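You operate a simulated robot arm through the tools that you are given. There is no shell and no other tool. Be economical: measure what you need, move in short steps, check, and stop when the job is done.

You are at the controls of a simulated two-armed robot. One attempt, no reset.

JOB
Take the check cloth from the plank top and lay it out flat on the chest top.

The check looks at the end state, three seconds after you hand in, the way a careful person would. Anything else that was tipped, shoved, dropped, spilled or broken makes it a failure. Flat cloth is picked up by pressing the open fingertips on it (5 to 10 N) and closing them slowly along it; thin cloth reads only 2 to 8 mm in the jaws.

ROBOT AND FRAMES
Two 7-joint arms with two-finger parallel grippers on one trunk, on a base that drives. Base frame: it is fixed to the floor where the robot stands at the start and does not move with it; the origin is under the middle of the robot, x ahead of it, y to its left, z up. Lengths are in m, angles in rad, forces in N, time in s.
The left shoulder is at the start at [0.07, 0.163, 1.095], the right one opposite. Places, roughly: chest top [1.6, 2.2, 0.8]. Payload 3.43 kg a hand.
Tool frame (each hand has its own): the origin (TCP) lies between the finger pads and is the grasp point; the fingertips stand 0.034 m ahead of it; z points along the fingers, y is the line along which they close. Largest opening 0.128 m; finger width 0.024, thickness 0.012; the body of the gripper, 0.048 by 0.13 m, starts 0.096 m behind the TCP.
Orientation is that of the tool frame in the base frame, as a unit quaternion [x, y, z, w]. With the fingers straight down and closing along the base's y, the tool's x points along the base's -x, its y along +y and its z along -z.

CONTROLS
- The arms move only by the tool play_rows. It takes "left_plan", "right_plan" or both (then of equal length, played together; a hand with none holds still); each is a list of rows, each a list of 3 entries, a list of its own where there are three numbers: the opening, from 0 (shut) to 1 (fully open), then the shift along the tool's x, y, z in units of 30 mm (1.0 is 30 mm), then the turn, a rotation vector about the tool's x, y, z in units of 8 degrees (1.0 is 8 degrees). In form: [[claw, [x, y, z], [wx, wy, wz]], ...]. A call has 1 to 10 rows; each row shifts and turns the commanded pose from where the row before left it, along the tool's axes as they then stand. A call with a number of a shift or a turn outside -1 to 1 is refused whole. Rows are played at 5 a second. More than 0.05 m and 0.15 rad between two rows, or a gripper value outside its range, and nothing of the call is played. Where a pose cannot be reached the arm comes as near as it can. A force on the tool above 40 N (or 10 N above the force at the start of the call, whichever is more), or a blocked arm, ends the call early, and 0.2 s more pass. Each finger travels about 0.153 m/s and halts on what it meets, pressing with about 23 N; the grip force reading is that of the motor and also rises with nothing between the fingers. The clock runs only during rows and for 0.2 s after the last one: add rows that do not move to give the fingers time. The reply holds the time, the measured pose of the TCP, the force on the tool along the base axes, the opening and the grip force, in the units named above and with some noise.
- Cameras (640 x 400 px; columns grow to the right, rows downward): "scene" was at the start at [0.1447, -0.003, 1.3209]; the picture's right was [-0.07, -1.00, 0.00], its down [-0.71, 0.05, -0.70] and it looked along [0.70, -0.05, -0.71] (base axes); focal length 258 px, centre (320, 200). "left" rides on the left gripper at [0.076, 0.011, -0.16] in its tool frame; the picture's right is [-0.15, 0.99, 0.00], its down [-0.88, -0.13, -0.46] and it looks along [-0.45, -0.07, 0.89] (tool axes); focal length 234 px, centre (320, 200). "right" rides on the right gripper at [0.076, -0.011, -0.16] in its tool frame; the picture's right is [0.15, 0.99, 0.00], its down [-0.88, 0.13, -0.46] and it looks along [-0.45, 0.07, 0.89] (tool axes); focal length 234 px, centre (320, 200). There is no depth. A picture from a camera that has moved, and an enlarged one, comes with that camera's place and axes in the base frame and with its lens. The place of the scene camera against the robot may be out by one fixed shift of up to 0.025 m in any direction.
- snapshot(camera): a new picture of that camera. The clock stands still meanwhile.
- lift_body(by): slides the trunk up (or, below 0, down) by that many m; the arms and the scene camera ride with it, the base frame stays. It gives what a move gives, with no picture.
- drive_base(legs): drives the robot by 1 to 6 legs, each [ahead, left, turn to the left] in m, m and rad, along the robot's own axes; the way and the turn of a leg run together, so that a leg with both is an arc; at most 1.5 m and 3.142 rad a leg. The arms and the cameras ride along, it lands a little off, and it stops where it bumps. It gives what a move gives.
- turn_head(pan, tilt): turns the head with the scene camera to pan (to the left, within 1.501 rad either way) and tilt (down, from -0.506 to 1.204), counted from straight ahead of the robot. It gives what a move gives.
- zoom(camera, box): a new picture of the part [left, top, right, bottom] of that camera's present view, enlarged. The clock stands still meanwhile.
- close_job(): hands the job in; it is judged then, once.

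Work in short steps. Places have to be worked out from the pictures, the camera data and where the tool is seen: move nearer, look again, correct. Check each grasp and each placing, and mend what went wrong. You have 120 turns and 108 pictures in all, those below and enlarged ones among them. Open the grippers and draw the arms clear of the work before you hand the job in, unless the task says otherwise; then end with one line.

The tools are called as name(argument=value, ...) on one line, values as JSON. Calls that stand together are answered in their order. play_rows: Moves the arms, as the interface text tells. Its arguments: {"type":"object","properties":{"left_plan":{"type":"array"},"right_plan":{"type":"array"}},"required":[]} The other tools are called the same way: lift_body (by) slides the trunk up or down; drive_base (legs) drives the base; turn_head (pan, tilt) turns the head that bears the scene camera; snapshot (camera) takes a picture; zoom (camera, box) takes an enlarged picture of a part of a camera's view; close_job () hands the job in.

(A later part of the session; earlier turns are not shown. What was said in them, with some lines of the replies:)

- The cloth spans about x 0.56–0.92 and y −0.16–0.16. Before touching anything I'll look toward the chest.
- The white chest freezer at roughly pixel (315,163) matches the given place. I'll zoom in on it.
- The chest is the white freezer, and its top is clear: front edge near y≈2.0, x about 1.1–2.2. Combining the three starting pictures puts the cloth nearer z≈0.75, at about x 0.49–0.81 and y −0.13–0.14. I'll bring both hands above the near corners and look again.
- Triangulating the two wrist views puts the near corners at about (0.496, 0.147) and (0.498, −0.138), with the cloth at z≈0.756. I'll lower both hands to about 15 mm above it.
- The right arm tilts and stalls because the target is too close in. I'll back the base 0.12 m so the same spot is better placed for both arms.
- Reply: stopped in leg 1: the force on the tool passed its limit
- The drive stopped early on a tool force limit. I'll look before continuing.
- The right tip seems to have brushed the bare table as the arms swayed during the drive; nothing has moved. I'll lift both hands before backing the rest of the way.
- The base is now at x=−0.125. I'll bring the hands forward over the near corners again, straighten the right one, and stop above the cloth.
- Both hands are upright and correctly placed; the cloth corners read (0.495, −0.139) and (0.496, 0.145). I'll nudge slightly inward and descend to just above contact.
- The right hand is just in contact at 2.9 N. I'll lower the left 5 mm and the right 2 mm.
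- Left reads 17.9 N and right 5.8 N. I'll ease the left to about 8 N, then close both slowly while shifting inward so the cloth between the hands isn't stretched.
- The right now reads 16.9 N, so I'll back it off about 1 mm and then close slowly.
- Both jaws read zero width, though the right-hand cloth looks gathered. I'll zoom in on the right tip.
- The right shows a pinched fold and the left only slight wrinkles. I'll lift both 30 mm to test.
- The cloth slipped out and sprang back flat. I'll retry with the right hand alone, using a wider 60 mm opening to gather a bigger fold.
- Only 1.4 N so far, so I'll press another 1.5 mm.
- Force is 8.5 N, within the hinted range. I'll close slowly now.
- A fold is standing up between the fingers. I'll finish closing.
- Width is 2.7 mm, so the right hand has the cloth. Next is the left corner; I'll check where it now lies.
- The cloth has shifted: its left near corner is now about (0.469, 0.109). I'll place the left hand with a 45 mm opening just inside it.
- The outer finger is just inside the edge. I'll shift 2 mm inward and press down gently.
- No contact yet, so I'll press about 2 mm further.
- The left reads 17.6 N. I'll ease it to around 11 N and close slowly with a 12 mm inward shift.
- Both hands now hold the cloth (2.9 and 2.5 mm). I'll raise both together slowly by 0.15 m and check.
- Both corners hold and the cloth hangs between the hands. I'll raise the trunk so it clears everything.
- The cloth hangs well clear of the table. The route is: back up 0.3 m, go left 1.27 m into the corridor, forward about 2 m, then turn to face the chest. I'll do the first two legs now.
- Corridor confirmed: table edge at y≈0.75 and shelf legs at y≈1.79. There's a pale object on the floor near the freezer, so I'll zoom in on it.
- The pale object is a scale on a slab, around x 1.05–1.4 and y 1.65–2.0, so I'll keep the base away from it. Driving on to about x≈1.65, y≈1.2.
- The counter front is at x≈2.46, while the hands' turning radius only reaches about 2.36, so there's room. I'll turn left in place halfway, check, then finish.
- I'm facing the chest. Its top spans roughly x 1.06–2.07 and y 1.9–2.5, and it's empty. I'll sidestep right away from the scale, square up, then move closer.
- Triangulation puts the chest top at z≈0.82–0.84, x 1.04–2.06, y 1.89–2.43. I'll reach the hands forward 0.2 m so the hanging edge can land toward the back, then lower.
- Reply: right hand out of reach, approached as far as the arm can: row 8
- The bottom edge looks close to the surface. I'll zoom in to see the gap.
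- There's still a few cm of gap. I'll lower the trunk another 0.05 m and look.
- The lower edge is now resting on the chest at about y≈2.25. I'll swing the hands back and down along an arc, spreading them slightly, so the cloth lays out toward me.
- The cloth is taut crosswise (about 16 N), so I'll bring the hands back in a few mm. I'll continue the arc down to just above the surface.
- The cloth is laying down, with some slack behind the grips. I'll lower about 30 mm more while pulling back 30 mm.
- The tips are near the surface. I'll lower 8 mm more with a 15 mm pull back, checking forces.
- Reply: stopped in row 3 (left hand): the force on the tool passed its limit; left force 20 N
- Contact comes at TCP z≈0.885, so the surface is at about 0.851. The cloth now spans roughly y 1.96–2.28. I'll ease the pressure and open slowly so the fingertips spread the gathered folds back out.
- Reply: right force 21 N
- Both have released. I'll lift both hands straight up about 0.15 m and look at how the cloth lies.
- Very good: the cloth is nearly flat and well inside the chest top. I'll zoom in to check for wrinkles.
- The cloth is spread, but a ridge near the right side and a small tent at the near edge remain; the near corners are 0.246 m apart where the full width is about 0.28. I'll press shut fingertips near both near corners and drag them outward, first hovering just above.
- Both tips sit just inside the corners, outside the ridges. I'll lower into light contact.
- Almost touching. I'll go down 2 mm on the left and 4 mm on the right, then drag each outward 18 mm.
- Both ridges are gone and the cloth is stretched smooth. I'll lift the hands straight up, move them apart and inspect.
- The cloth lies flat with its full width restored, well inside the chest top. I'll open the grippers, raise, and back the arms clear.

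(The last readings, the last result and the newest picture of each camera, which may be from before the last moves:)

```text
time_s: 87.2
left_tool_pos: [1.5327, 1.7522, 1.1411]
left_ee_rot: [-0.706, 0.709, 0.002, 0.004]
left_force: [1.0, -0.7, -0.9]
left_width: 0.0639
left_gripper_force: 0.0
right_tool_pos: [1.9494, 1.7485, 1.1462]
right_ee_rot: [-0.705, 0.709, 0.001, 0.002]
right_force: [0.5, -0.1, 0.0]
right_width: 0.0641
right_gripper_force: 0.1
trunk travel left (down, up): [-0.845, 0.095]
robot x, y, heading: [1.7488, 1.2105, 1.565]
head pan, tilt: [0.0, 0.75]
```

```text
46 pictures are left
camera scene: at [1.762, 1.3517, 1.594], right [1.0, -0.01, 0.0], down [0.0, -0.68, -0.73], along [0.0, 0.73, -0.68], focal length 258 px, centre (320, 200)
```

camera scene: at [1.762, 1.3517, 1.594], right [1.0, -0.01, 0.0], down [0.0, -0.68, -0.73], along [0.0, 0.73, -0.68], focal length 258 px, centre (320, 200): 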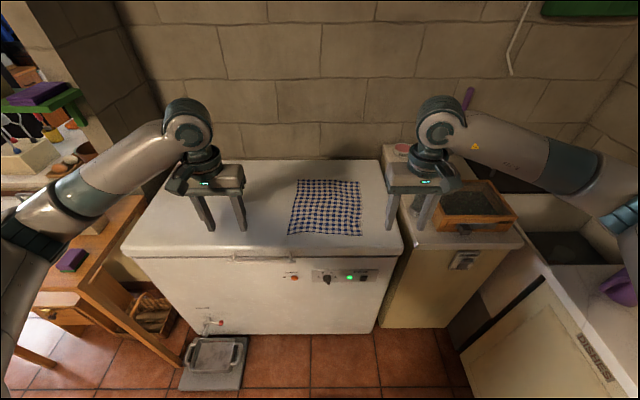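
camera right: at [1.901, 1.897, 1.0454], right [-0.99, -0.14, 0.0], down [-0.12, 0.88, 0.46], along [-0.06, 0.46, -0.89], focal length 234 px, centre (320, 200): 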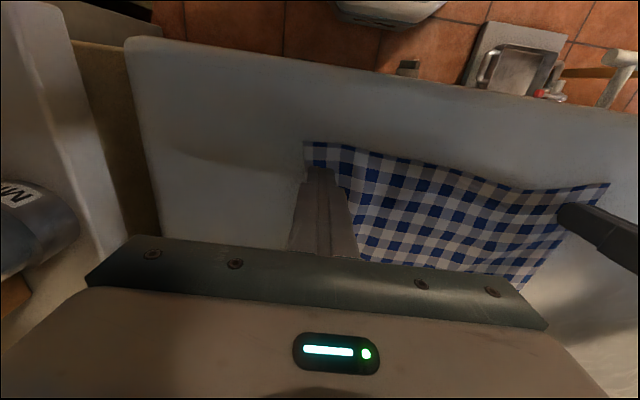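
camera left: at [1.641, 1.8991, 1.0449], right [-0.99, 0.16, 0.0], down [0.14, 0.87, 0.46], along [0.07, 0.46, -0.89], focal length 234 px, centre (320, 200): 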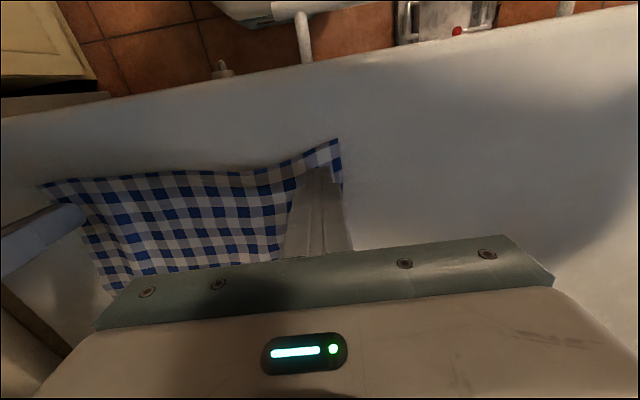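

The cloth lies flat on the chest top, everything in view is undisturbed, and the hands are open and clear. Handing in.

close_job()

```text
The job is handed in.
```

The check cloth is laid out flat on the chest top, with only slight ripples left; nothing else in view was disturbed, and both arms are open and clear.
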